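You operate a simulated robot arm through the tools that you are given. There is no shell and no other tool.

You run a simulated robot arm. Do the job below in one go: nothing can be reset, and whatever is moved stays where it is left.

Task
Clear the red lamp and run the drum till the jellies are sugared.
Fine: knob off first, guard shut, bolt in; knob off at the end.

It is judged by the outcome, as a careful person would: the job done as asked, and still so three seconds after it is handed in. It fails if anything else is knocked over, pushed out of place, dropped, spilled or broken.

Robot
A 7-joint arm with a two-finger gripper, fixed in place. Base frame: the origin is at the foot of the arm, x ahead of it, y to its left, z up. Units: m, rad, N and s.
With the tool pointing down near the work surface it reaches from about 0.18 to 0.52 m from the base axis. Its first joint turns from -2.897 to 2.897 rad. Payload 1.71 kg.
Tool frame: the origin (TCP) lies between the finger pads and is the grasp point; the fingertips stand 0.02 m ahead of it; z points along the fingers, y is the line along which they close. Largest opening 0.096 m; the body of the gripper starts 0.113 m behind the TCP.
Orientation is told as [roll, pitch, yaw] about the base's x, y, z axes, in that order, counted from this pose: with the fingers straight down and closing along the base's y, the tool's x points along the base's -x, its y along +y and its z along -z.

Tools
- The arm moves only by the tool move_arm. Its argument "plan" is one flat list of numbers, 7 for each row, row after row: the shift along the tool's x, y, z in m, then the turn, a rotation vector about the tool's x, y, z in rad, then the closure, from 0 (fully open) to 1 (shut). In form: [x, y, z, wx, wy, wz, hand, x, y, z, wx, wy, wz, hand, ...]. A call has 1 to 20 rows; each row shifts and turns the commanded pose from where the row before left it, along the tool's axes as they then stand. Rows are played at 5 a second. More than 0.05 m and 0.15 rad between two rows, or a gripper value outside its range, and nothing of the call is played. A pose out of reach is approached as far as the arm can. The call stops where the force on the tool passes 50 N (or 10 N more than at its start, if that is more) or the arm is blocked; 0.2 s more then pass. The fingers move at their own pace (about 0.153 m/s each) and stop on an object; they squeeze with about 26 N. The grip force told is the motor's: it shows also when the fingers shut on nothing. Time passes only in rows, and 0.2 s behind the last, so rows that do not move let the fingers close. The reply holds the time, the measured pose of the TCP, the force on the tool along the base axes, the opening and the grip force, in the units named above and with some noise, with the torque about the TCP (base axes, N m) and any sound that the robot's microphone picked up.
- Cameras (640 x 400 px; columns grow to the right, rows downward): "scene" is fixed at [0.053, 0.6592, 1.6889]; the picture's right is [-1.00, -0.09, 0.00], its down [-0.04, 0.40, -0.92] and it looks along [0.08, -0.91, -0.40] (base axes); focal length 344 px, centre (320, 200). "wrist" rides on the gripper at [0.066, 0.014, -0.145] in the tool frame; the picture's right is [-0.21, 0.98, 0.00], its down [-0.88, -0.18, -0.44] and it looks along [-0.43, -0.09, 0.90] (tool axes); focal length 275 px, centre (320, 200). There is no depth. A picture from a camera that has moved, and an enlarged one, comes with that camera's place and axes in the base frame and with its lens. The place of the scene camera against the robot may be out by one fixed shift of up to 0.012 m in any direction.
- grab_frame(camera): a new picture of that camera. The clock stands still meanwhile.
- lift_body(by): slides the trunk up (or, below 0, down) by that many m; the arm rides with it, the base frame stays. It gives what a move gives, with no picture.
- inspect(camera, box): a new picture of the part [left, top, right, bottom] of that camera's present view, enlarged. The clock stands still meanwhile.
- close_job(): hands the job in; it is judged then, once.

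Places have to be worked out from the pictures, the camera data and where the tool is seen. Open the gripper and draw the arm clear of the work before you hand the job in, unless the task says otherwise.

The tools are called after "Request:" as name(argument=value, ...) on one line, values as JSON. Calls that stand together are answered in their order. move_arm: Moves the arm, as the interface text tells. Its arguments: {"type":"object","properties":{"plan":{"type":"array","items":{"type":"number"}}},"required":["plan"]} The other tools are called the same way: lift_body (by) slides the trunk up or down; grab_frame (camera) takes a picture; inspect (camera, box) takes an enlarged picture of a part of a camera's view; close_job () hands the job in.

At the start:

```text
clock: 0.0
tool_pos: [0.3258, -0.1555, 1.566]
tcp_rot: [-0.001, -0.001, 0.0]
ft_force: [1.0, -0.7, -0.6]
ft_torque: [-0.03, 0.03, 0.02]
finger_gap: 0.096
gripper_force: 0.0
trunk travel left (down, up): [-0.329, 0.057]
```

scene: 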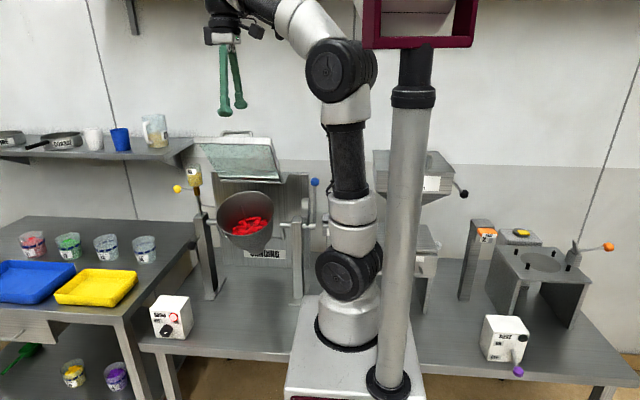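
wrist: 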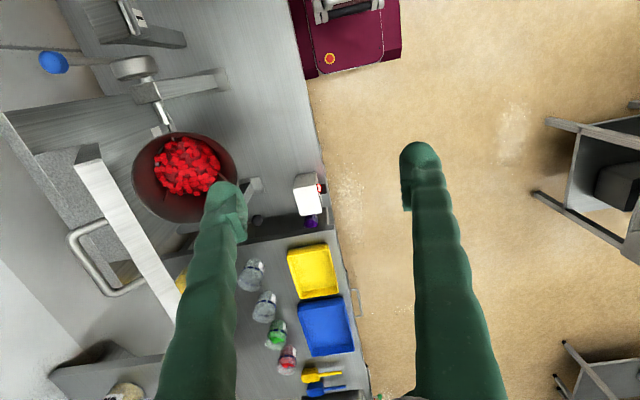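

I begin by looking closely at the scene: the drum, its control box, the guard and the bolt.

Request:
inspect(camera="scene", box=[140, 110, 340, 350])

Request:
inspect(camera="scene", box=[140, 280, 220, 350])

Request:
inspect(camera="scene", box=[360, 130, 640, 390])

Request:
inspect(camera="wrist", box=[0, 0, 360, 300])

```text
1.67 times, centred on (240, 230) of scene
camera zoom: at [0.053, 0.6592, 1.6889], right [-1.0, -0.09, 0.0], down [-0.04, 0.4, -0.92], along [0.08, -0.91, -0.4], focal length 573 px, centre (453, 150)
```

zoom: 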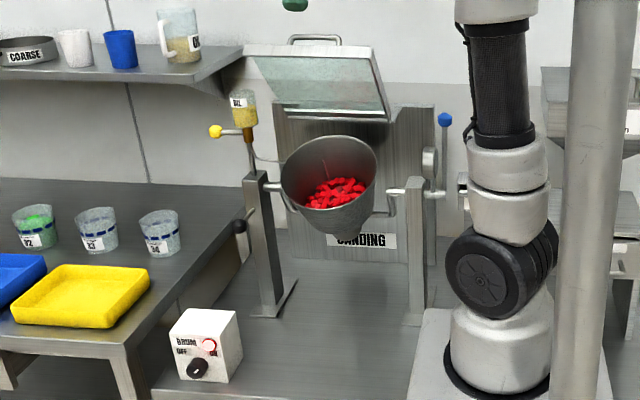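

```text
5.71 times, centred on (180, 315) of scene
camera zoom: at [0.053, 0.6592, 1.6889], right [-1.0, -0.09, 0.0], down [-0.04, 0.4, -0.92], along [0.08, -0.91, -0.4], focal length 1966 px, centre (1120, -457)
```

zoom: 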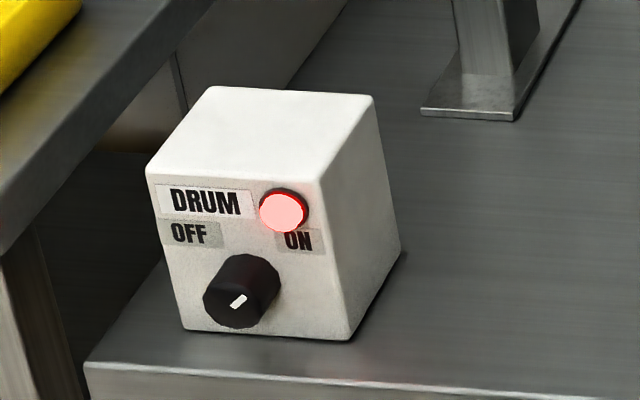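

```text
1.54 times, centred on (500, 260) of scene
camera zoom: at [0.053, 0.6592, 1.6889], right [-1.0, -0.09, 0.0], down [-0.04, 0.4, -0.92], along [0.08, -0.91, -0.4], focal length 529 px, centre (43, 108)
```

zoom: 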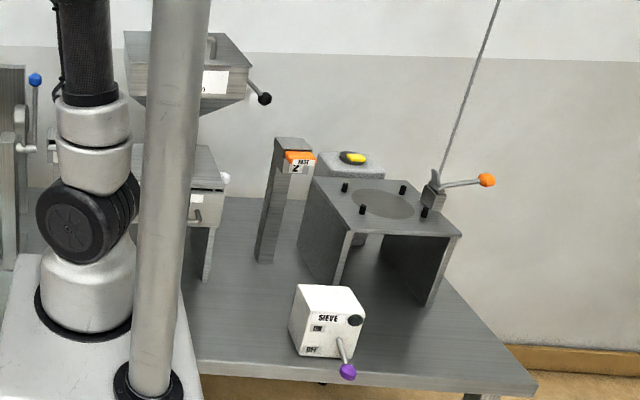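

```text
1.33 times, centred on (180, 150) of wrist
camera zoom: at [0.2604, -0.1421, 1.7112], right [0.21, 0.98, 0.0], down [0.88, -0.18, 0.44], along [0.43, -0.09, -0.9], focal length 367 px, centre (507, 267)
```

zoom: 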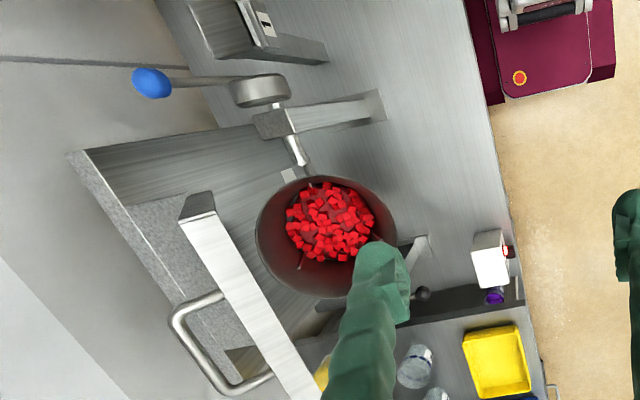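

The drum box shows a lit red lamp. I need the labels, the knob, the guard and the bolt in more detail before I move anything.

Request:
inspect(camera="scene", box=[160, 150, 240, 210])

Request:
inspect(camera="scene", box=[260, 160, 340, 220])

Request:
inspect(camera="scene", box=[0, 100, 190, 170])

Request:
inspect(camera="scene", box=[180, 120, 320, 200])

Request:
inspect(camera="scene", box=[200, 190, 320, 310])

Request:
inspect(camera="scene", box=[0, 210, 160, 400])

Request:
inspect(camera="scene", box=[370, 140, 480, 300])

Request:
inspect(camera="wrist", box=[20, 0, 240, 140])

```text
6.67 times, centred on (200, 180) of scene
camera zoom: at [0.053, 0.6592, 1.6889], right [-1.0, -0.09, 0.0], down [-0.04, 0.4, -0.92], along [0.08, -0.91, -0.4], focal length 2293 px, centre (1120, 333)
```

zoom: 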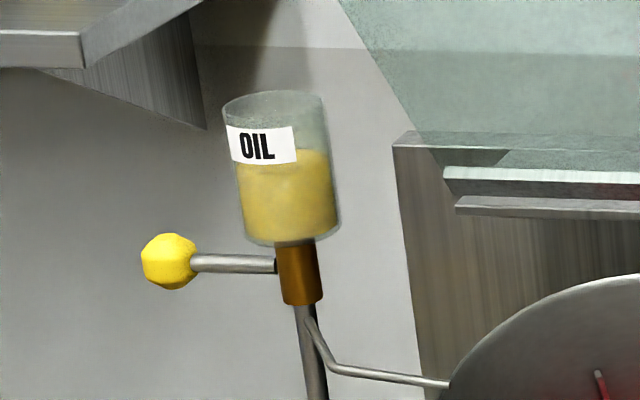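

```text
6.67 times, centred on (300, 190) of scene
camera zoom: at [0.053, 0.6592, 1.6889], right [-1.0, -0.09, 0.0], down [-0.04, 0.4, -0.92], along [0.08, -0.91, -0.4], focal length 2293 px, centre (453, 267)
```

zoom: 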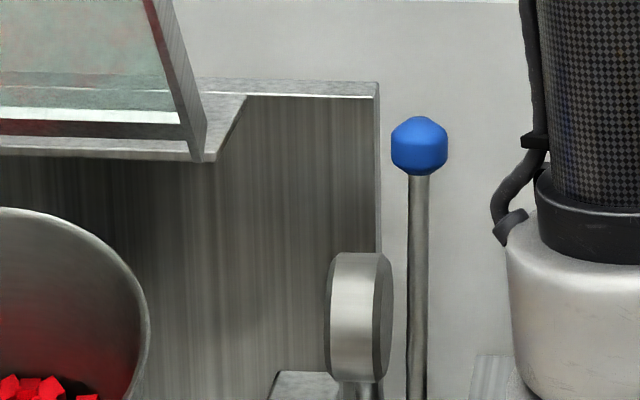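

```text
3.37 times, centred on (95, 135) of scene
camera zoom: at [0.053, 0.6592, 1.6889], right [-1.0, -0.09, 0.0], down [-0.04, 0.4, -0.92], along [0.08, -0.91, -0.4], focal length 1159 px, centre (1078, 419)
```

zoom: 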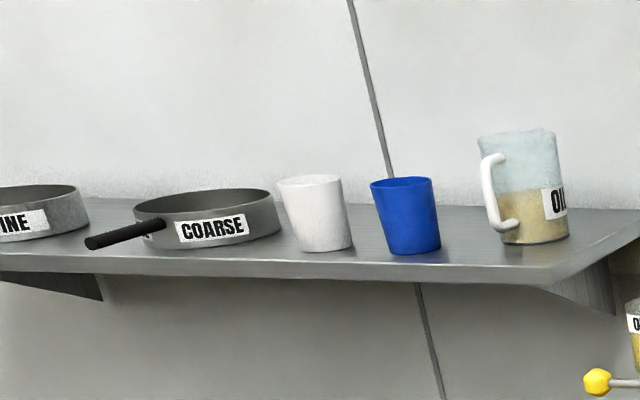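

```text
4.57 times, centred on (250, 160) of scene
camera zoom: at [0.053, 0.6592, 1.6889], right [-1.0, -0.09, 0.0], down [-0.04, 0.4, -0.92], along [0.08, -0.91, -0.4], focal length 1573 px, centre (640, 383)
```

zoom: 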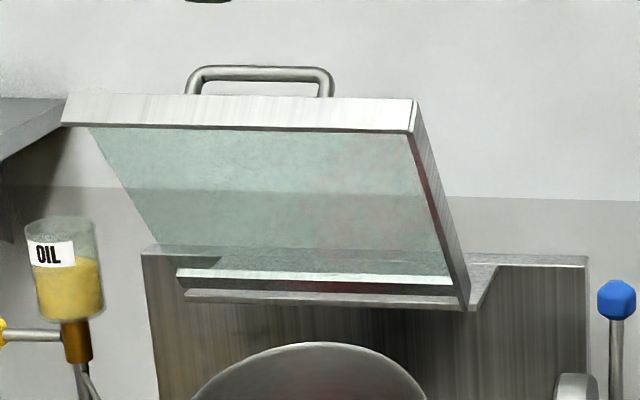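

```text
3.33 times, centred on (260, 250) of scene
camera zoom: at [0.053, 0.6592, 1.6889], right [-1.0, -0.09, 0.0], down [-0.04, 0.4, -0.92], along [0.08, -0.91, -0.4], focal length 1147 px, centre (520, 33)
```

zoom: 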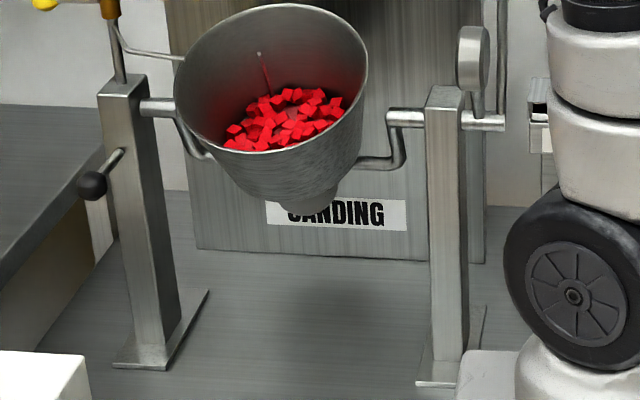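

```text
2.11 times, centred on (80, 305) of scene
camera zoom: at [0.053, 0.6592, 1.6889], right [-1.0, -0.09, 0.0], down [-0.04, 0.4, -0.92], along [0.08, -0.91, -0.4], focal length 724 px, centre (825, -21)
```

zoom: 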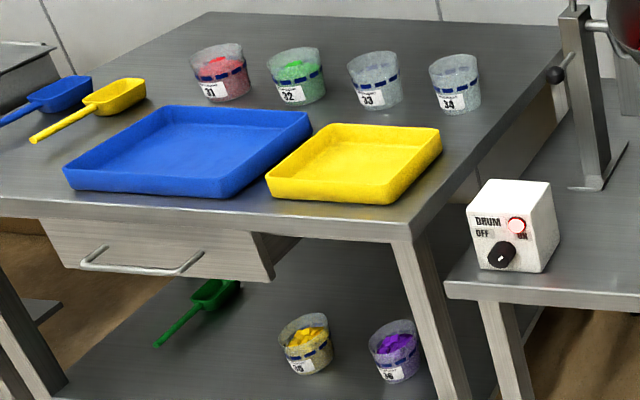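

```text
2.50 times, centred on (425, 220) of scene
camera zoom: at [0.053, 0.6592, 1.6889], right [-1.0, -0.09, 0.0], down [-0.04, 0.4, -0.92], along [0.08, -0.91, -0.4], focal length 860 px, centre (58, 150)
```

zoom: 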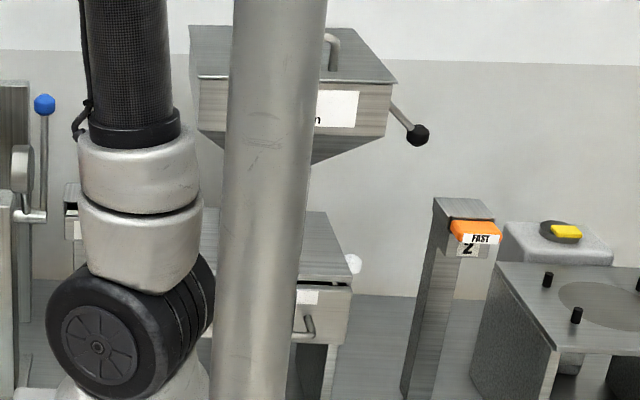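

```text
2.86 times, centred on (130, 70) of wrist
camera zoom: at [0.2604, -0.1421, 1.7112], right [0.21, 0.98, 0.0], down [0.88, -0.18, 0.44], along [0.43, -0.09, -0.9], focal length 786 px, centre (863, 571)
```

zoom: 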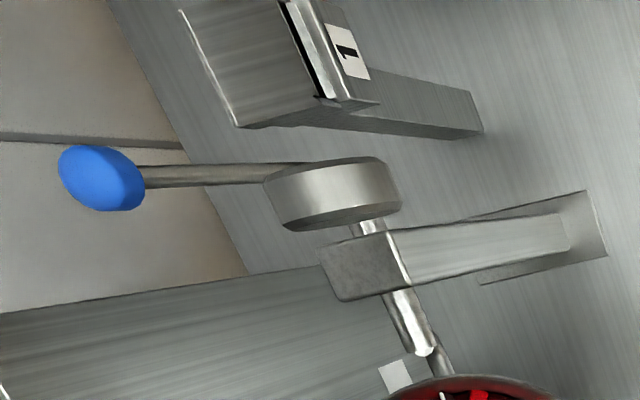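

The drum box has its knob with OFF at left and ON at right, and there is a black-ball bolt on the left post and the guard is tipped up. I zoom in on the knob pointer and the bolt, and look again at the hopper labels.

Request:
inspect(camera="scene", box=[155, 320, 187, 340])

Request:
inspect(camera="scene", box=[180, 205, 236, 255])

Request:
inspect(camera="scene", box=[210, 185, 290, 260])

Request:
inspect(camera="wrist", box=[280, 160, 340, 240])

Request:
inspect(camera="wrist", box=[120, 120, 250, 240])

```text
16.00 times, centred on (171, 330) of scene
camera zoom: at [0.053, 0.6592, 1.6889], right [-1.0, -0.09, 0.0], down [-0.04, 0.4, -0.92], along [0.08, -0.91, -0.4], focal length 5504 px, centre (2704, -1880)
```

zoom: 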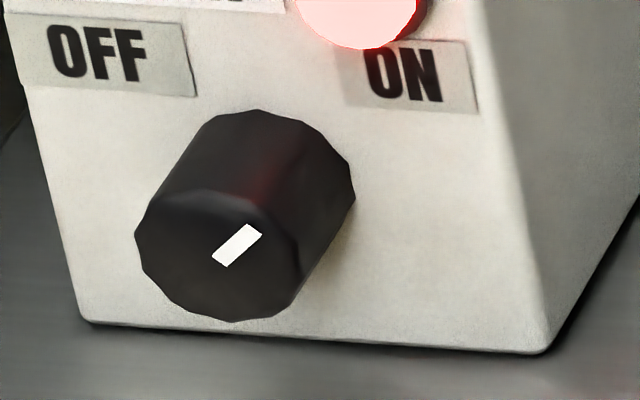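

```text
8.00 times, centred on (208, 230) of scene
camera zoom: at [0.053, 0.6592, 1.6889], right [-1.0, -0.09, 0.0], down [-0.04, 0.4, -0.92], along [0.08, -0.91, -0.4], focal length 2752 px, centre (1216, -40)
```

zoom: 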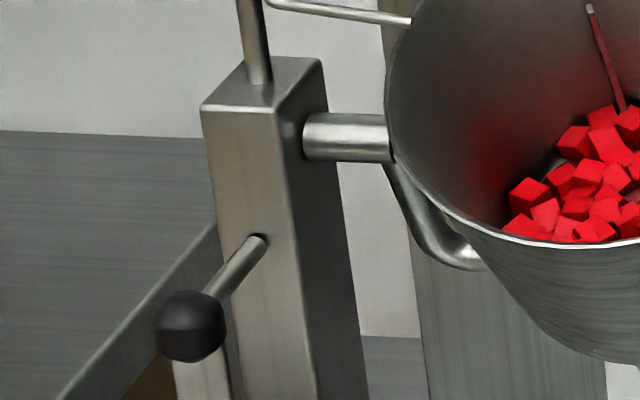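

```text
5.33 times, centred on (250, 222) of scene
camera zoom: at [0.053, 0.6592, 1.6889], right [-1.0, -0.09, 0.0], down [-0.04, 0.4, -0.92], along [0.08, -0.91, -0.4], focal length 1835 px, centre (693, 80)
```

zoom: 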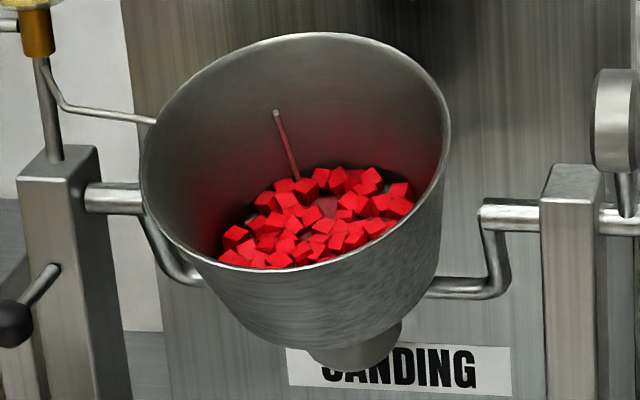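

```text
5.00 times, centred on (310, 200) of wrist
camera zoom: at [0.2604, -0.1421, 1.7112], right [0.21, 0.98, 0.0], down [0.88, -0.18, 0.44], along [0.43, -0.09, -0.9], focal length 1376 px, centre (370, 200)
```

zoom: 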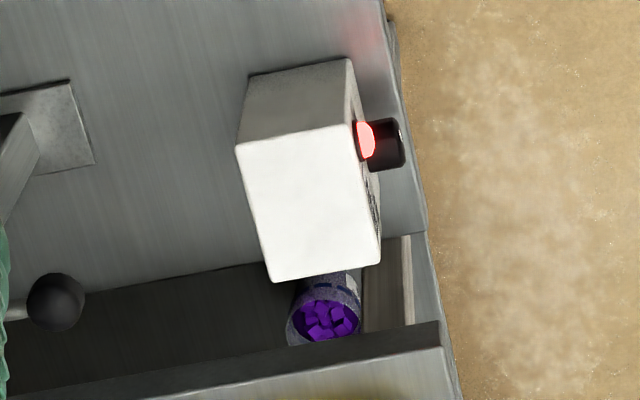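

```text
3.33 times, centred on (185, 180) of wrist
camera zoom: at [0.2604, -0.1421, 1.7112], right [0.21, 0.98, 0.0], down [0.88, -0.18, 0.44], along [0.43, -0.09, -0.9], focal length 918 px, centre (770, 267)
```

zoom: 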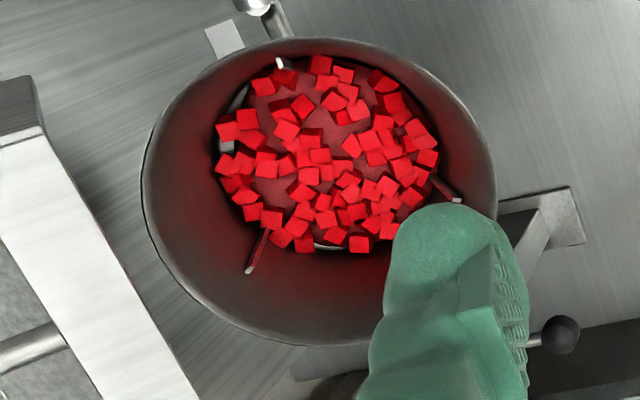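

The knob pointer stands towards ON at about 50° right of vertical, centred near (0.665, -0.19, 0.79). The bolt ball is near (0.633, -0.406, 1.01) and slides along y into the left post. The guard's free edge is near z 1.44. The air under the tool is clear, so I lower the trunk first to bring the knob into reach.

Request:
lift_body(by=-0.3)

```text
clock: 3.0
tool_pos: [0.3014, -0.1546, 1.2701]
tcp_rot: [0.0, -0.015, 0.002]
ft_force: [0.0, 0.1, -0.4]
ft_torque: [0.02, 0.01, 0.0]
finger_gap: 0.0958
gripper_force: 0.1
trunk travel left (down, up): [-0.029, 0.357]
```

The trunk is down 0.3 m. I check the view from both cameras before moving the arm.

Request:
grab_frame(camera="scene")

Request:
grab_frame(camera="wrist")

```text
taken
```

scene: 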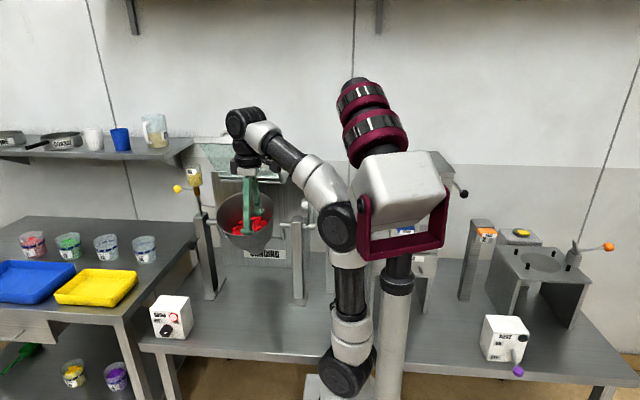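

```text
taken
camera wrist: at [0.2339, -0.1418, 1.4145], right [0.21, 0.98, 0.0], down [0.87, -0.18, 0.46], along [0.45, -0.09, -0.89], focal length 275 px, centre (320, 200)
```

wrist: 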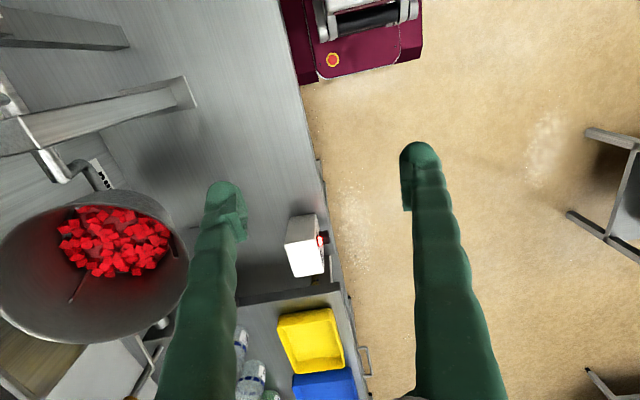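

The knob is to be gripped with the tool pointing along -y. I move out in +x with the tool clear of the drum, part-close the fingers, and turn the tool to the horizontal.

Request:
move_arm(plan=[-0.0333, 0.0175, 0.02, 0, 0, 0, 0.35, -0.0333, 0.0175, 0.02, 0, 0, 0, 0.35, -0.0333, 0.0175, 0.02, 0, 0, 0, 0.35, -0.0333, 0.0175, 0.02, 0, 0, 0, 0.35, -0.0333, 0.0175, 0.02, 0, 0, 0, 0.35, -0.0333, 0.0175, 0.02, 0, 0, 0, 0.35, 0, 0, 0, 0.1428, 0, 0, 0.35, 0, 0, 0, 0.1428, 0, 0, 0.35, 0, 0, 0, 0.1428, 0, 0, 0.35, 0, 0, 0, 0.1428, 0, 0, 0.35, 0, 0, 0, 0.1428, 0, 0, 0.35, 0, 0, 0, 0.1428, 0, 0, 0.35, 0, 0, 0, 0.1428, 0, 0, 0.35, 0, 0, 0, 0.1428, 0, 0, 0.35, 0, 0, 0, 0.1428, 0, 0, 0.35, 0, 0, 0, 0.1428, 0, 0, 0.35, 0, 0, 0, 0.1428, 0, 0, 0.35])

```text
clock: 6.6
tool_pos: [0.5032, -0.05, 1.1531]
tcp_rot: [-1.573, -0.014, 0.0]
ft_force: [1.2, -0.7, -0.2]
ft_torque: [-0.02, 0.0, 0.0]
finger_gap: 0.0623
gripper_force: 0.0
trunk travel left (down, up): [-0.029, 0.357]
```

The pose was reached as planned. Now I go down in front of the control box, still well off its face, and look with the wrist camera.

Request:
move_arm(plan=[-0.019, 0.042, 0, 0, 0, 0, 0.35, -0.019, 0.042, 0, 0, 0, 0, 0.35, -0.019, 0.042, 0, 0, 0, 0, 0.35, -0.019, 0.042, 0, 0, 0, 0, 0.35, -0.019, 0.042, 0, 0, 0, 0, 0.35, -0.019, 0.042, 0, 0, 0, 0, 0.35, -0.019, 0.042, 0, 0, 0, 0, 0.35, -0.019, 0.042, 0, 0, 0, 0, 0.35])

Request:
grab_frame(camera="wrist")

Request:
grab_frame(camera="scene")

```text
clock: 8.4
tool_pos: [0.6589, -0.0524, 0.8175]
tcp_rot: [-1.569, -0.015, 0.001]
ft_force: [-0.7, 0.6, -0.6]
ft_torque: [0.05, 0.0, 0.03]
finger_gap: 0.0626
gripper_force: 0.0
trunk travel left (down, up): [-0.029, 0.357]
```

```text
taken
camera wrist: at [0.5942, 0.0929, 0.8029], right [0.22, 0.0, -0.98], down [0.87, 0.44, 0.2], along [0.43, -0.9, 0.1], focal length 275 px, centre (320, 200)
```

wrist: 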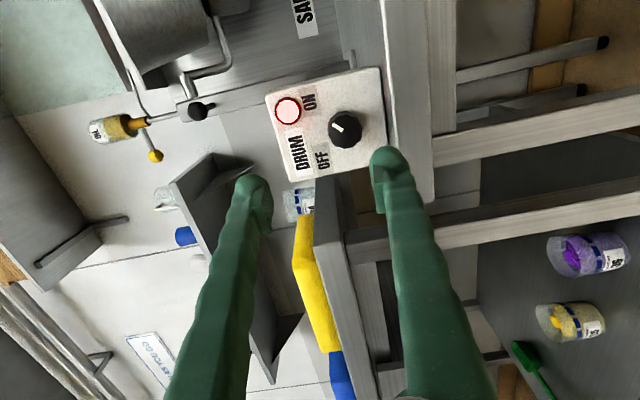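

```text
taken
```

scene: 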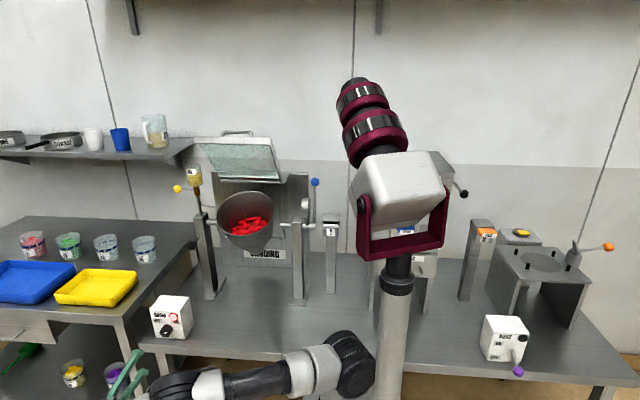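

The wrist camera sees the box face squarely. I zoom in to measure the knob.

Request:
inspect(camera="wrist", box=[250, 50, 410, 200])

Request:
inspect(camera="wrist", box=[80, 80, 240, 180])

```text
2.67 times, centred on (330, 125) of wrist
camera zoom: at [0.5942, 0.0929, 0.8029], right [0.22, 0.0, -0.98], down [0.87, 0.44, 0.2], along [0.43, -0.9, 0.1], focal length 734 px, centre (293, 400)
```

zoom: 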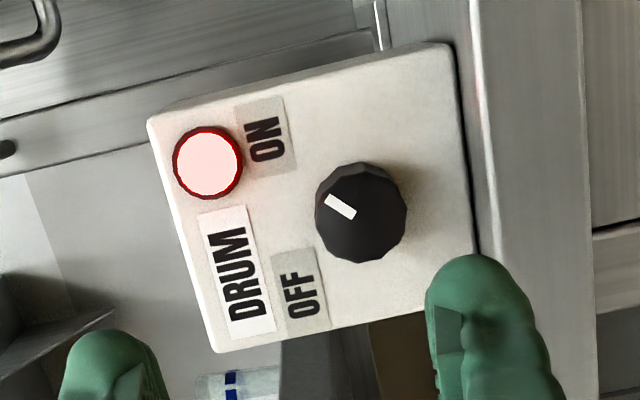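

```text
4.00 times, centred on (160, 130) of wrist
camera zoom: at [0.5942, 0.0929, 0.8029], right [0.22, 0.0, -0.98], down [0.87, 0.44, 0.2], along [0.43, -0.9, 0.1], focal length 1101 px, centre (960, 480)
```

zoom: 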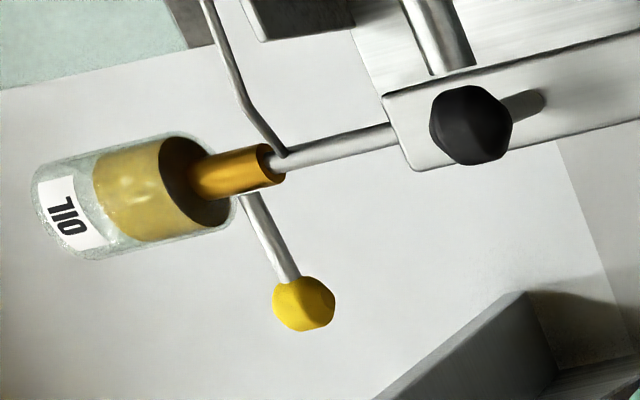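

The box face lies at about y = -0.215 and the knob centre at x ≈ 0.661, z ≈ 0.791, pointer about 45° towards ON. I centre on it and turn the hand +45° so the off-turn ends symmetrically.

Request:
move_arm(plan=[-0.001, 0.013, 0.015, 0, 0, 0, 0.35, -0.001, 0.0135, 0.015, 0, 0, 0, 0.35, 0, 0, 0.015, 0, 0, 0.131, 0.35, 0, 0, 0, 0, 0, 0.131, 0.35, 0, 0, 0, 0, 0, 0.131, 0.35, 0, 0, 0, 0, 0, 0.131, 0.35, 0, 0, 0, 0, 0, 0.131, 0.35, 0, 0, 0, 0, 0, 0.131, 0.35, 0, 0, 0, 0, 0, 0, 0.35])

Request:
grab_frame(camera="wrist")

```text
clock: 10.4
tool_pos: [0.6627, -0.0951, 0.7933]
tcp_rot: [-1.567, -0.803, -0.001]
ft_force: [0.3, -0.5, 0.3]
ft_torque: [0.0, -0.02, 0.02]
finger_gap: 0.0627
gripper_force: 0.0
trunk travel left (down, up): [-0.029, 0.357]
```

```text
taken
camera wrist: at [0.6274, 0.0494, 0.7363], right [0.85, 0.0, -0.53], down [0.48, 0.44, 0.76], along [0.24, -0.9, 0.37], focal length 275 px, centre (320, 200)
```

wrist: 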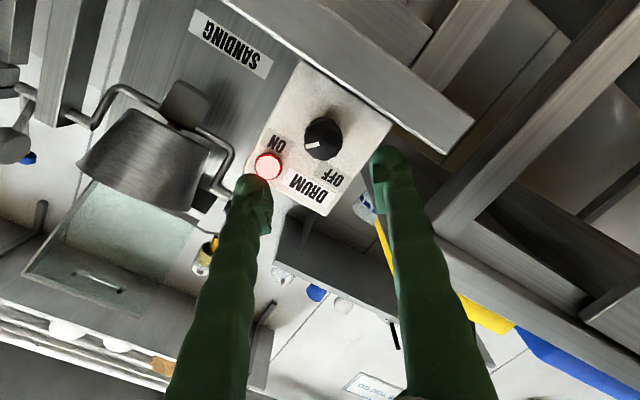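

I measure the knob again from this closer view.

Request:
inspect(camera="wrist", box=[240, 60, 400, 220])

```text
2.50 times, centred on (320, 140) of wrist
camera zoom: at [0.6274, 0.0494, 0.7363], right [0.85, 0.0, -0.53], down [0.48, 0.44, 0.76], along [0.24, -0.9, 0.37], focal length 688 px, centre (320, 350)
```

zoom: 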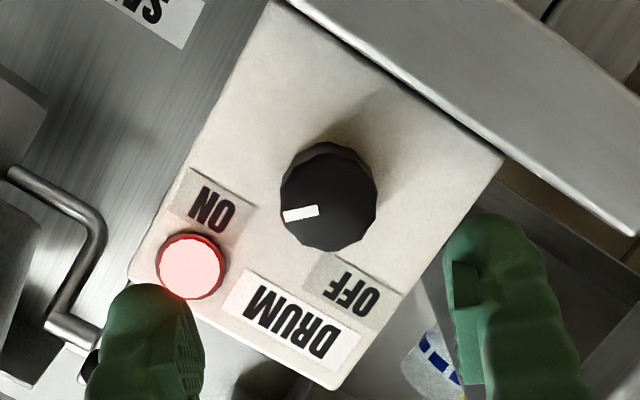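

The knob now reads as slightly below the tool axis, around z ≈ 0.787. I shift 5 mm down and advance to just short of the knob face, then recheck.

Request:
move_arm(plan=[0.0018, 0.0018, 0.018, 0, 0, 0, 0.35, 0.0018, 0.0018, 0.018, 0, 0, 0, 0.35, 0, 0, 0.017, 0, 0, 0, 0.35, 0, 0, 0, 0, 0, 0, 0.35])

Request:
inspect(camera="wrist", box=[220, 40, 420, 240])

Request:
inspect(camera="scene", box=[120, 280, 220, 380])

```text
clock: 11.4
tool_pos: [0.662, -0.149, 0.7887]
tcp_rot: [-1.567, -0.801, -0.002]
ft_force: [-1.0, -0.9, 0.6]
ft_torque: [-0.01, 0.0, 0.02]
finger_gap: 0.0625
gripper_force: 0.1
trunk travel left (down, up): [-0.029, 0.357]
```

```text
2.00 times, centred on (320, 140) of wrist
camera zoom: at [0.6265, -0.0045, 0.7313], right [0.85, 0.0, -0.53], down [0.48, 0.44, 0.76], along [0.24, -0.9, 0.37], focal length 551 px, centre (320, 320)
```

zoom: 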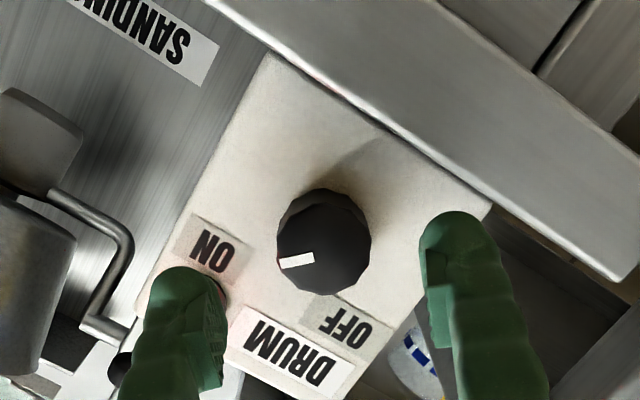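

```text
4.00 times, centred on (170, 330) of scene
camera zoom: at [0.053, 0.6592, 1.6889], right [-1.0, -0.09, 0.0], down [-0.04, 0.4, -0.92], along [0.08, -0.91, -0.4], focal length 1376 px, centre (920, -320)
```

zoom: 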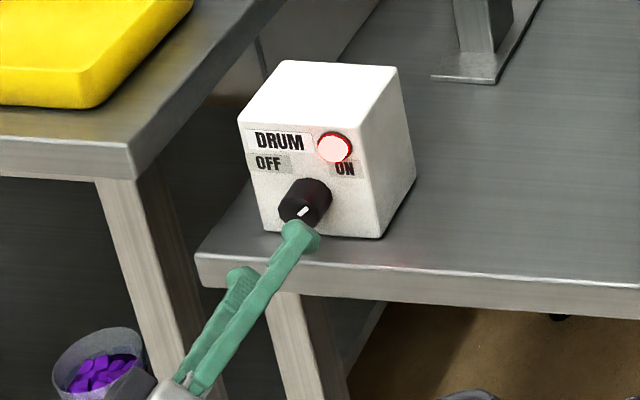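

The tool axis is within about 2–3 mm of the knob centre and the lamp is clear of the finger. I narrow the opening to about 50 mm, trim 2 mm down and slide the fingers over the knob, with the tips stopping short of the box face.

Request:
move_arm(plan=[0.0012, 0.0012, 0, 0, 0, 0, 0.47, 0, 0, 0.012, 0, 0, 0, 0.47, 0, 0, 0.013, 0, 0, 0, 0.47, 0, 0, 0.012, 0, 0, 0, 0.47, 0, 0, 0, 0, 0, 0, 0.47])

Request:
inspect(camera="wrist", box=[220, 80, 420, 280])

Request:
inspect(camera="scene", box=[140, 290, 200, 350])

```text
clock: 12.6
tool_pos: [0.6633, -0.1864, 0.7867]
tcp_rot: [-1.569, -0.801, -0.001]
ft_force: [-0.4, -0.3, 0.4]
ft_torque: [0.01, 0.03, 0.01]
finger_gap: 0.051
gripper_force: 0.1
trunk travel left (down, up): [-0.029, 0.357]
```

```text
2.00 times, centred on (320, 180) of wrist
camera zoom: at [0.6277, -0.0405, 0.7302], right [0.85, 0.0, -0.53], down [0.48, 0.44, 0.76], along [0.24, -0.9, 0.37], focal length 551 px, centre (320, 240)
```

zoom: 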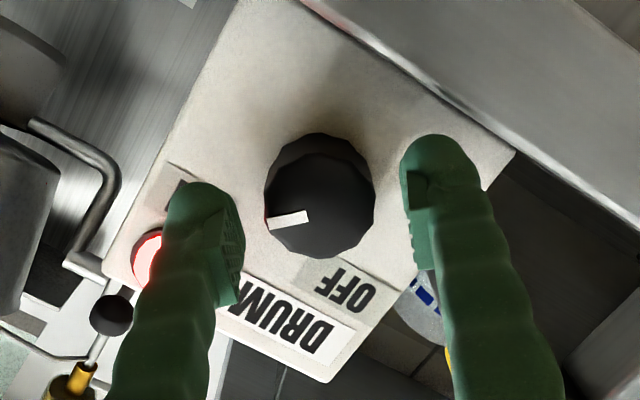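

```text
6.67 times, centred on (170, 320) of scene
camera zoom: at [0.053, 0.6592, 1.6889], right [-1.0, -0.09, 0.0], down [-0.04, 0.4, -0.92], along [0.08, -0.91, -0.4], focal length 2293 px, centre (1320, -600)
```

zoom: 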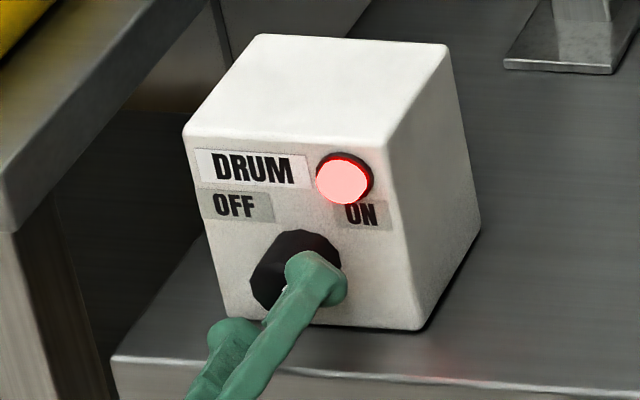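

Comparing finger and knob in the same scene view, the knob face lies at y ≈ -0.198 and the box face at ≈ -0.226, and the alignment is good. I advance 9 mm more and grip the knob.

Request:
move_arm(plan=[0, 0, 0.009, 0, 0, 0, 0.47, 0, 0, 0, 0, 0, 0, 0.47, 0, 0, 0, 0, 0, 0, 0.7, 0, 0, 0, 0, 0, 0, 0.9, 0, 0, 0, 0, 0, 0, 0.9])

Request:
inspect(camera="wrist", box=[220, 80, 420, 280])

```text
clock: 13.8
tool_pos: [0.663, -0.1942, 0.7866]
tcp_rot: [-1.569, -0.803, -0.002]
ft_force: [-9.1, 2.4, 6.9]
ft_torque: [-0.14, -0.02, -0.24]
finger_gap: 0.0355
gripper_force: 35.1
trunk travel left (down, up): [-0.029, 0.357]
```

```text
2.00 times, centred on (320, 180) of wrist
camera zoom: at [0.6273, -0.0493, 0.7306], right [0.85, 0.0, -0.53], down [0.48, 0.44, 0.76], along [0.23, -0.9, 0.38], focal length 551 px, centre (320, 240)
```

zoom: 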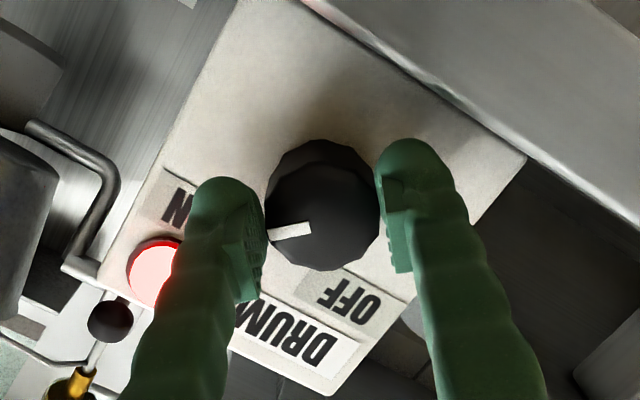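

The knob is held, 35 mm across. A side force of about 11 N shows a small offset along the closing line; I ease the hand 1.5 mm that way before turning.

Request:
move_arm(plan=[0, -0.0015, 0, 0, 0, 0, 0.9, 0, 0, 0, 0, 0, 0, 0.9])

```text
clock: 14.4
tool_pos: [0.6615, -0.1946, 0.786]
tcp_rot: [-1.569, -0.803, -0.001]
ft_force: [3.6, -6.2, 7.2]
ft_torque: [-0.02, 0.03, 0.17]
finger_gap: 0.0356
gripper_force: 34.9
trunk travel left (down, up): [-0.029, 0.357]
```

Forces are modest. I turn the knob towards OFF (counter-clockwise seen from the front), half way first.

Request:
move_arm(plan=[0, 0, 0, 0, 0, -0.12, 0.9, 0, 0, 0, 0, 0, -0.12, 0.9, 0, 0, 0, 0, 0, -0.12, 0.9, 0, 0, 0, 0, 0, -0.12, 0.9, 0, 0, 0, 0, 0, -0.12, 0.9, 0, 0, 0, 0, 0, -0.12, 0.9])

Request:
inspect(camera="wrist", box=[220, 80, 420, 280])

Request:
inspect(camera="scene", box=[140, 290, 200, 350])

```text
clock: 15.8
tool_pos: [0.6613, -0.1944, 0.7891]
tcp_rot: [-1.57, -0.081, 0.001]
ft_force: [12.6, -7.6, 19.2]
ft_torque: [-0.17, -0.06, -0.05]
finger_gap: 0.0359
gripper_force: 34.6
trunk travel left (down, up): [-0.029, 0.357]
```

```text
2.00 times, centred on (320, 180) of wrist
camera zoom: at [0.5971, -0.0494, 0.7707], right [0.28, 0.0, -0.96], down [0.86, 0.44, 0.25], along [0.43, -0.9, 0.13], focal length 551 px, centre (320, 240)
```

zoom: 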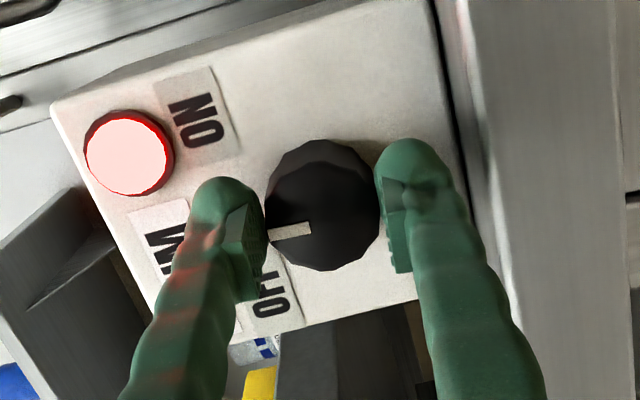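

```text
6.67 times, centred on (170, 320) of scene
camera zoom: at [0.053, 0.6592, 1.6889], right [-1.0, -0.09, 0.0], down [-0.04, 0.4, -0.92], along [0.08, -0.91, -0.4], focal length 2293 px, centre (1320, -600)
```

zoom: 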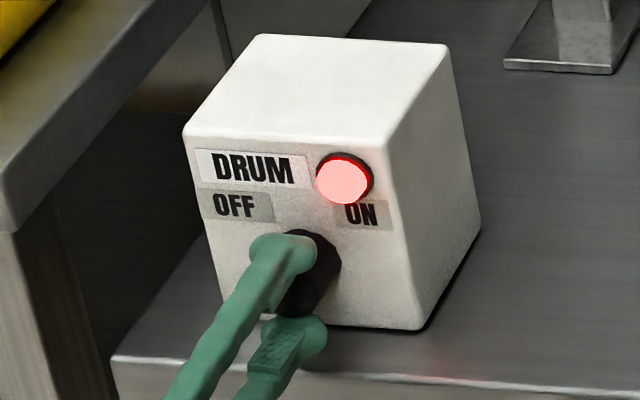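

The knob follows the hand; the lamp is still lit. I relieve the side load by 1–2 mm and turn on towards OFF.

Request:
move_arm(plan=[-0.001, -0.002, -0.0005, 0, 0, 0, 0.9, 0, 0, 0, 0, 0, -0.12, 0.9, 0, 0, 0, 0, 0, -0.12, 0.9, 0, 0, 0, 0, 0, -0.12, 0.9, 0, 0, 0, 0, 0, -0.12, 0.9, 0, 0, 0, 0, 0, -0.12, 0.9, 0, 0, 0, 0, 0, 0, 0.9])

Request:
inspect(camera="wrist", box=[220, 80, 420, 280])

Request:
inspect(camera="scene", box=[140, 290, 200, 350])

```text
clock: 17.4
tool_pos: [0.6607, -0.1946, 0.7923]
tcp_rot: [-1.573, 0.517, -0.004]
ft_force: [-2.9, -6.2, 22.5]
ft_torque: [-0.41, -0.02, -0.27]
finger_gap: 0.0358
gripper_force: 35.5
trunk travel left (down, up): [-0.029, 0.357]
```

```text
2.00 times, centred on (320, 180) of wrist
camera zoom: at [0.5984, -0.0491, 0.8123], right [-0.31, 0.0, -0.95], down [0.85, 0.44, -0.27], along [0.42, -0.9, -0.14], focal length 551 px, centre (320, 240)
```

zoom: 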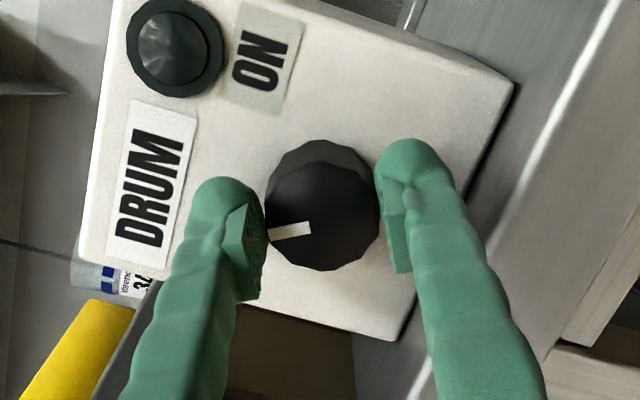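

```text
6.67 times, centred on (170, 320) of scene
camera zoom: at [0.053, 0.6592, 1.6889], right [-1.0, -0.09, 0.0], down [-0.04, 0.4, -0.92], along [0.08, -0.91, -0.4], focal length 2293 px, centre (1320, -600)
```

zoom: 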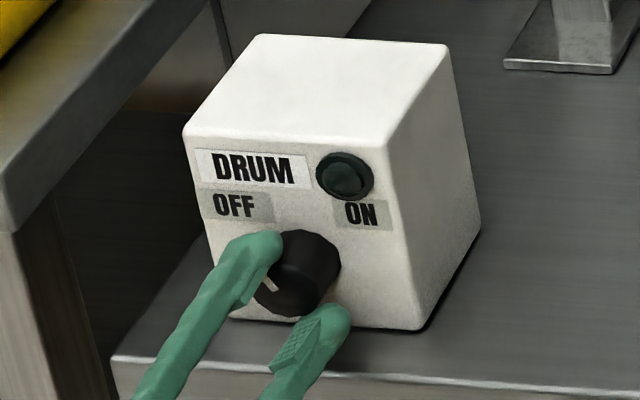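

The red lamp has gone out. I complete the turn to the full OFF mark (about 15° more), easing the upward load.

Request:
move_arm(plan=[0.001, -0.0018, 0, 0, 0, 0, 0.9, 0, 0, 0, 0, 0, -0.12, 0.9, 0, 0, 0, 0, 0, -0.12, 0.9, 0, 0, 0, 0, 0, 0, 0.9])

Request:
inspect(camera="wrist", box=[220, 80, 420, 280])

```text
clock: 18.4
tool_pos: [0.6615, -0.1935, 0.7923]
tcp_rot: [-1.572, 0.76, -0.004]
ft_force: [-2.7, -7.2, 21.1]
ft_torque: [-0.25, -0.04, -0.09]
finger_gap: 0.0356
gripper_force: 35.5
trunk travel left (down, up): [-0.029, 0.357]
```

```text
2.00 times, centred on (320, 180) of wrist
camera zoom: at [0.6055, -0.0492, 0.8277], right [-0.52, 0.0, -0.85], down [0.76, 0.44, -0.47], along [0.38, -0.9, -0.23], focal length 551 px, centre (320, 240)
```

zoom: 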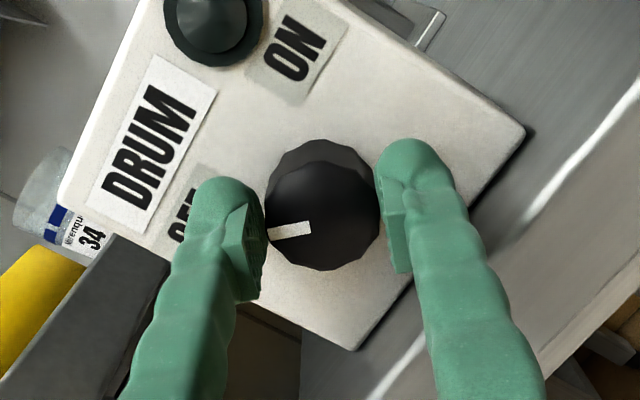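

The knob has turned 90° in all and points to OFF, with the lamp dark. I open the fingers slightly and draw straight back.

Request:
move_arm(plan=[0, 0, 0, 0, 0, 0, 0.45, 0, 0, 0, 0, 0, 0, 0.45, 0, 0, -0.02, 0, 0, 0, 0.45, 0, 0, -0.04, 0, 0, 0, 0.45, 0, 0, -0.04, 0, 0, 0, 0.45, 0, 0, 0, 0, 0, 0, 0.45])

Request:
inspect(camera="wrist", box=[200, 20, 440, 220])

Request:
inspect(camera="scene", box=[140, 290, 200, 350])

```text
clock: 19.8
tool_pos: [0.6631, -0.0923, 0.7938]
tcp_rot: [-1.569, 0.759, 0.001]
ft_force: [-0.3, 0.4, -0.9]
ft_torque: [0.01, 0.01, 0.0]
finger_gap: 0.0527
gripper_force: 0.0
trunk travel left (down, up): [-0.029, 0.357]
```

```text
2.00 times, centred on (320, 120) of wrist
camera zoom: at [0.6055, 0.0531, 0.8292], right [-0.52, 0.0, -0.85], down [0.76, 0.44, -0.47], along [0.38, -0.9, -0.23], focal length 551 px, centre (320, 360)
```

zoom: 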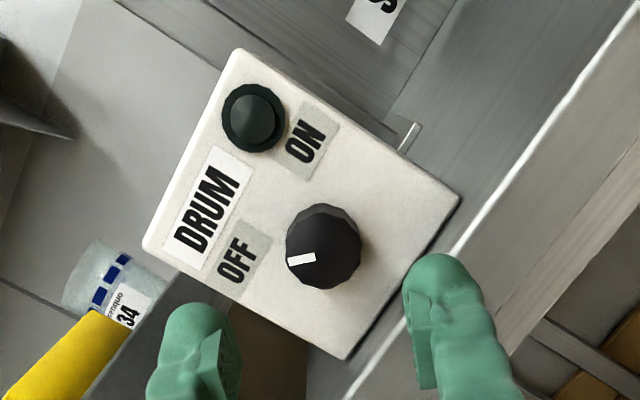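

```text
6.67 times, centred on (170, 320) of scene
camera zoom: at [0.053, 0.6592, 1.6889], right [-1.0, -0.09, 0.0], down [-0.04, 0.4, -0.92], along [0.08, -0.91, -0.4], focal length 2293 px, centre (1320, -600)
```

zoom: 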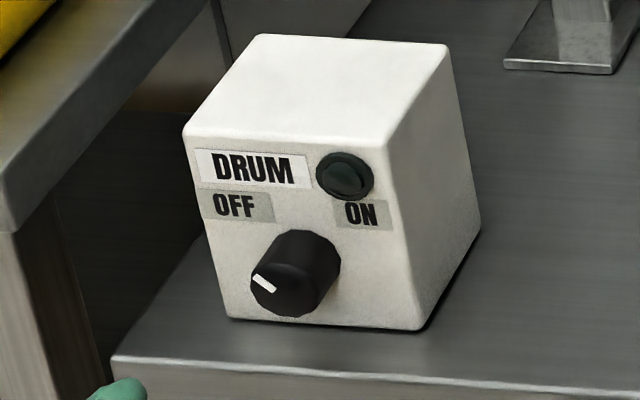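

The knob is at OFF, the lamp dark, the box unmoved. Next is the guard: I square the hand up, draw back and up in front of the drum for a close look.

Request:
move_arm(plan=[0, 0, -0.02, 0, 0, 0.1267, 0.45, 0, 0, -0.02, 0, 0, 0.1267, 0.45, 0, 0, 0, 0, 0, 0.1267, 0.45, 0, 0, 0, 0, 0, 0.1267, 0.45, 0, 0, 0, 0, 0, 0.1267, 0.45, 0, 0, 0, 0, 0, 0.1267, 0.45, 0.021, -0.04, -0.004, 0, 0, 0, 0.45, 0.021, -0.04, -0.004, 0, 0, 0, 0.45, 0.021, -0.04, -0.004, 0, 0, 0, 0.45, 0.021, -0.04, -0.004, 0, 0, 0, 0.45, 0.021, -0.04, -0.004, 0, 0, 0, 0.45, 0.021, -0.04, -0.004, 0, 0, 0, 0.45, 0.021, -0.04, -0.004, 0, 0, 0, 0.45, 0.021, -0.04, -0.004, 0, 0, 0, 0.45, 0.021, -0.04, -0.004, 0, 0, 0, 0.45, 0.021, -0.04, -0.004, 0, 0, 0, 0.45])

Request:
grab_frame(camera="wrist")

Request:
grab_frame(camera="scene")

```text
clock: 23.2
tool_pos: [0.4535, -0.0135, 1.1926]
tcp_rot: [-1.57, -0.001, 0.002]
ft_force: [0.4, -0.2, -0.1]
ft_torque: [-0.01, -0.02, -0.02]
finger_gap: 0.0529
gripper_force: 0.1
trunk travel left (down, up): [-0.029, 0.357]
```

```text
taken
camera wrist: at [0.3886, 0.1307, 1.1782], right [0.21, 0.0, -0.98], down [0.88, 0.44, 0.18], along [0.43, -0.9, 0.09], focal length 275 px, centre (320, 200)
```

wrist: 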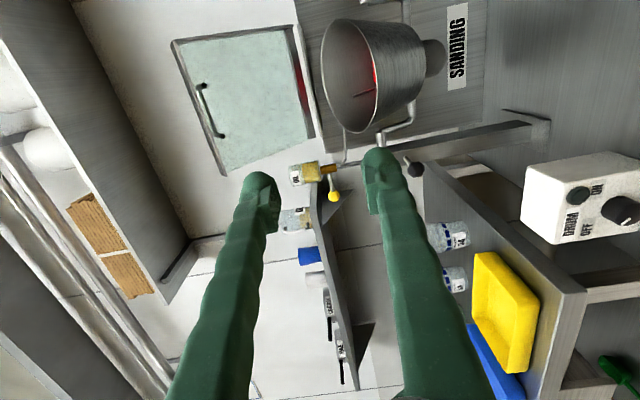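

```text
taken
```

scene: 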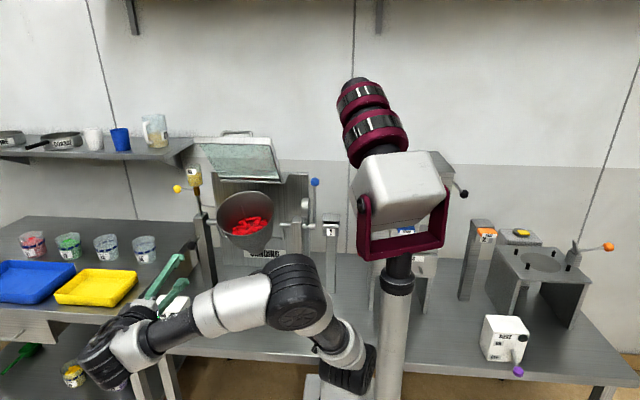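

From here the guard is seen hinged near y ≈ -0.62, z ≈ 1.23, with its free edge near y ≈ -0.41, z ≈ 1.43 and a handle on its outer side. I raise the trunk to bring the camera level with it.

Request:
lift_body(by=0.27)

Request:
grab_frame(camera="wrist")

Request:
grab_frame(camera="scene")

```text
clock: 25.9
tool_pos: [0.455, -0.0144, 1.4614]
tcp_rot: [-1.568, 0.001, 0.001]
ft_force: [-0.8, -0.1, 0.7]
ft_torque: [0.0, 0.0, 0.0]
finger_gap: 0.053
gripper_force: 0.1
trunk travel left (down, up): [-0.299, 0.087]
```

```text
taken
camera wrist: at [0.3898, 0.1306, 1.4476], right [0.21, 0.0, -0.98], down [0.88, 0.45, 0.18], along [0.44, -0.9, 0.09], focal length 275 px, centre (320, 200)
```

wrist: 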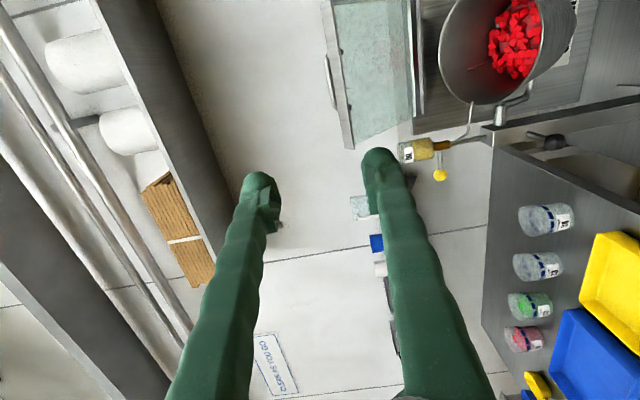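

```text
taken
```

scene: 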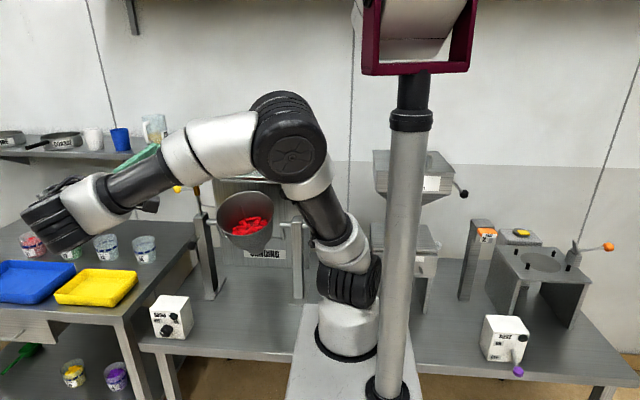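

The guard sits at the edge of this view. I shift the hand 0.2 m towards -x so it comes into the middle of the wrist picture.

Request:
move_arm(plan=[0.04, 0, 0, 0, 0, 0, 0.45, 0.04, 0, 0, 0, 0, 0, 0.45, 0.04, 0, 0, 0, 0, 0, 0.45, 0.04, 0, 0, 0, 0, 0, 0.45, 0.04, 0, 0, 0, 0, 0, 0.45, 0, 0, 0, 0, 0, 0, 0.45])

Request:
grab_frame(camera="wrist")

Request:
inspect(camera="wrist", box=[200, 40, 480, 220])

Request:
inspect(camera="scene", box=[170, 120, 330, 220])

```text
clock: 27.3
tool_pos: [0.2526, -0.102, 1.426]
tcp_rot: [-1.471, 0.123, -0.273]
ft_force: [0.0, -0.5, 0.4]
ft_torque: [-0.02, 0.0, 0.01]
finger_gap: 0.0525
gripper_force: 0.1
trunk travel left (down, up): [-0.299, 0.087]
stopped in row 6: the arm was blocked; the commanded pose is now the measured one
```

```text
taken
camera wrist: at [0.2294, 0.0553, 1.4349], right [0.11, 0.07, -0.99], down [0.98, 0.16, 0.12], along [0.17, -0.98, -0.05], focal length 275 px, centre (320, 200)
```

wrist: 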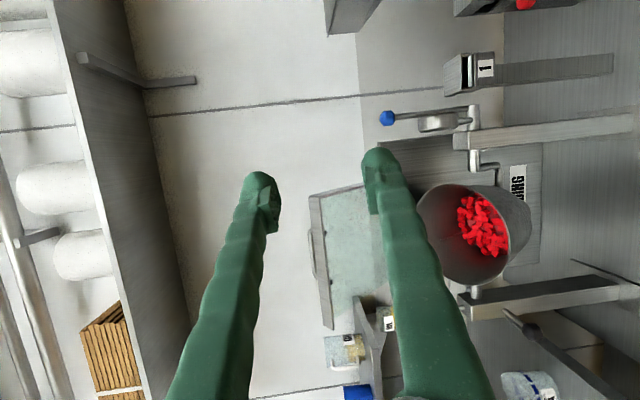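

```text
2.22 times, centred on (340, 130) of wrist
camera zoom: at [0.2294, 0.0553, 1.4349], right [0.11, 0.07, -0.99], down [0.98, 0.16, 0.12], along [0.17, -0.98, -0.05], focal length 612 px, centre (276, 356)
```

zoom: 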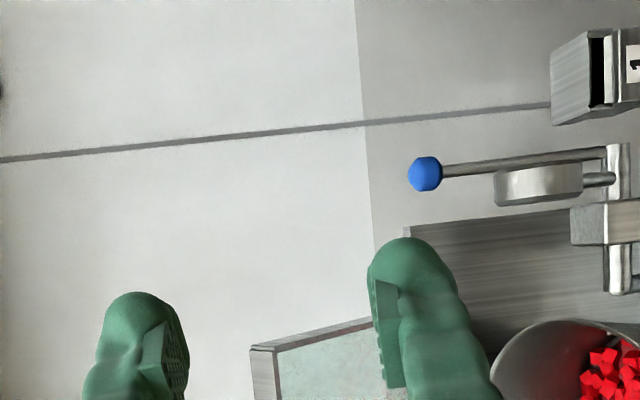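

```text
4.00 times, centred on (250, 170) of scene
camera zoom: at [0.053, 0.6592, 1.6889], right [-1.0, -0.09, 0.0], down [-0.04, 0.4, -0.92], along [0.08, -0.91, -0.4], focal length 1376 px, centre (600, 320)
```

zoom: 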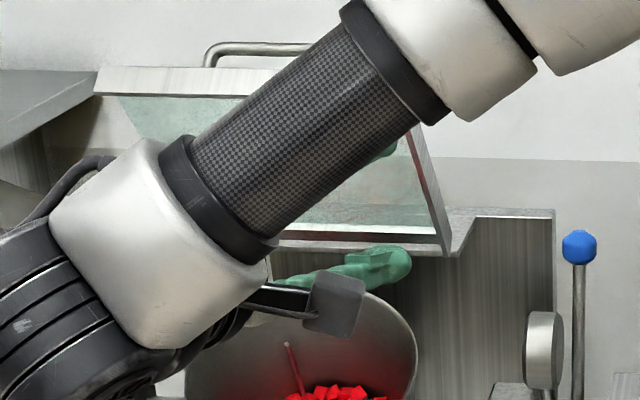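

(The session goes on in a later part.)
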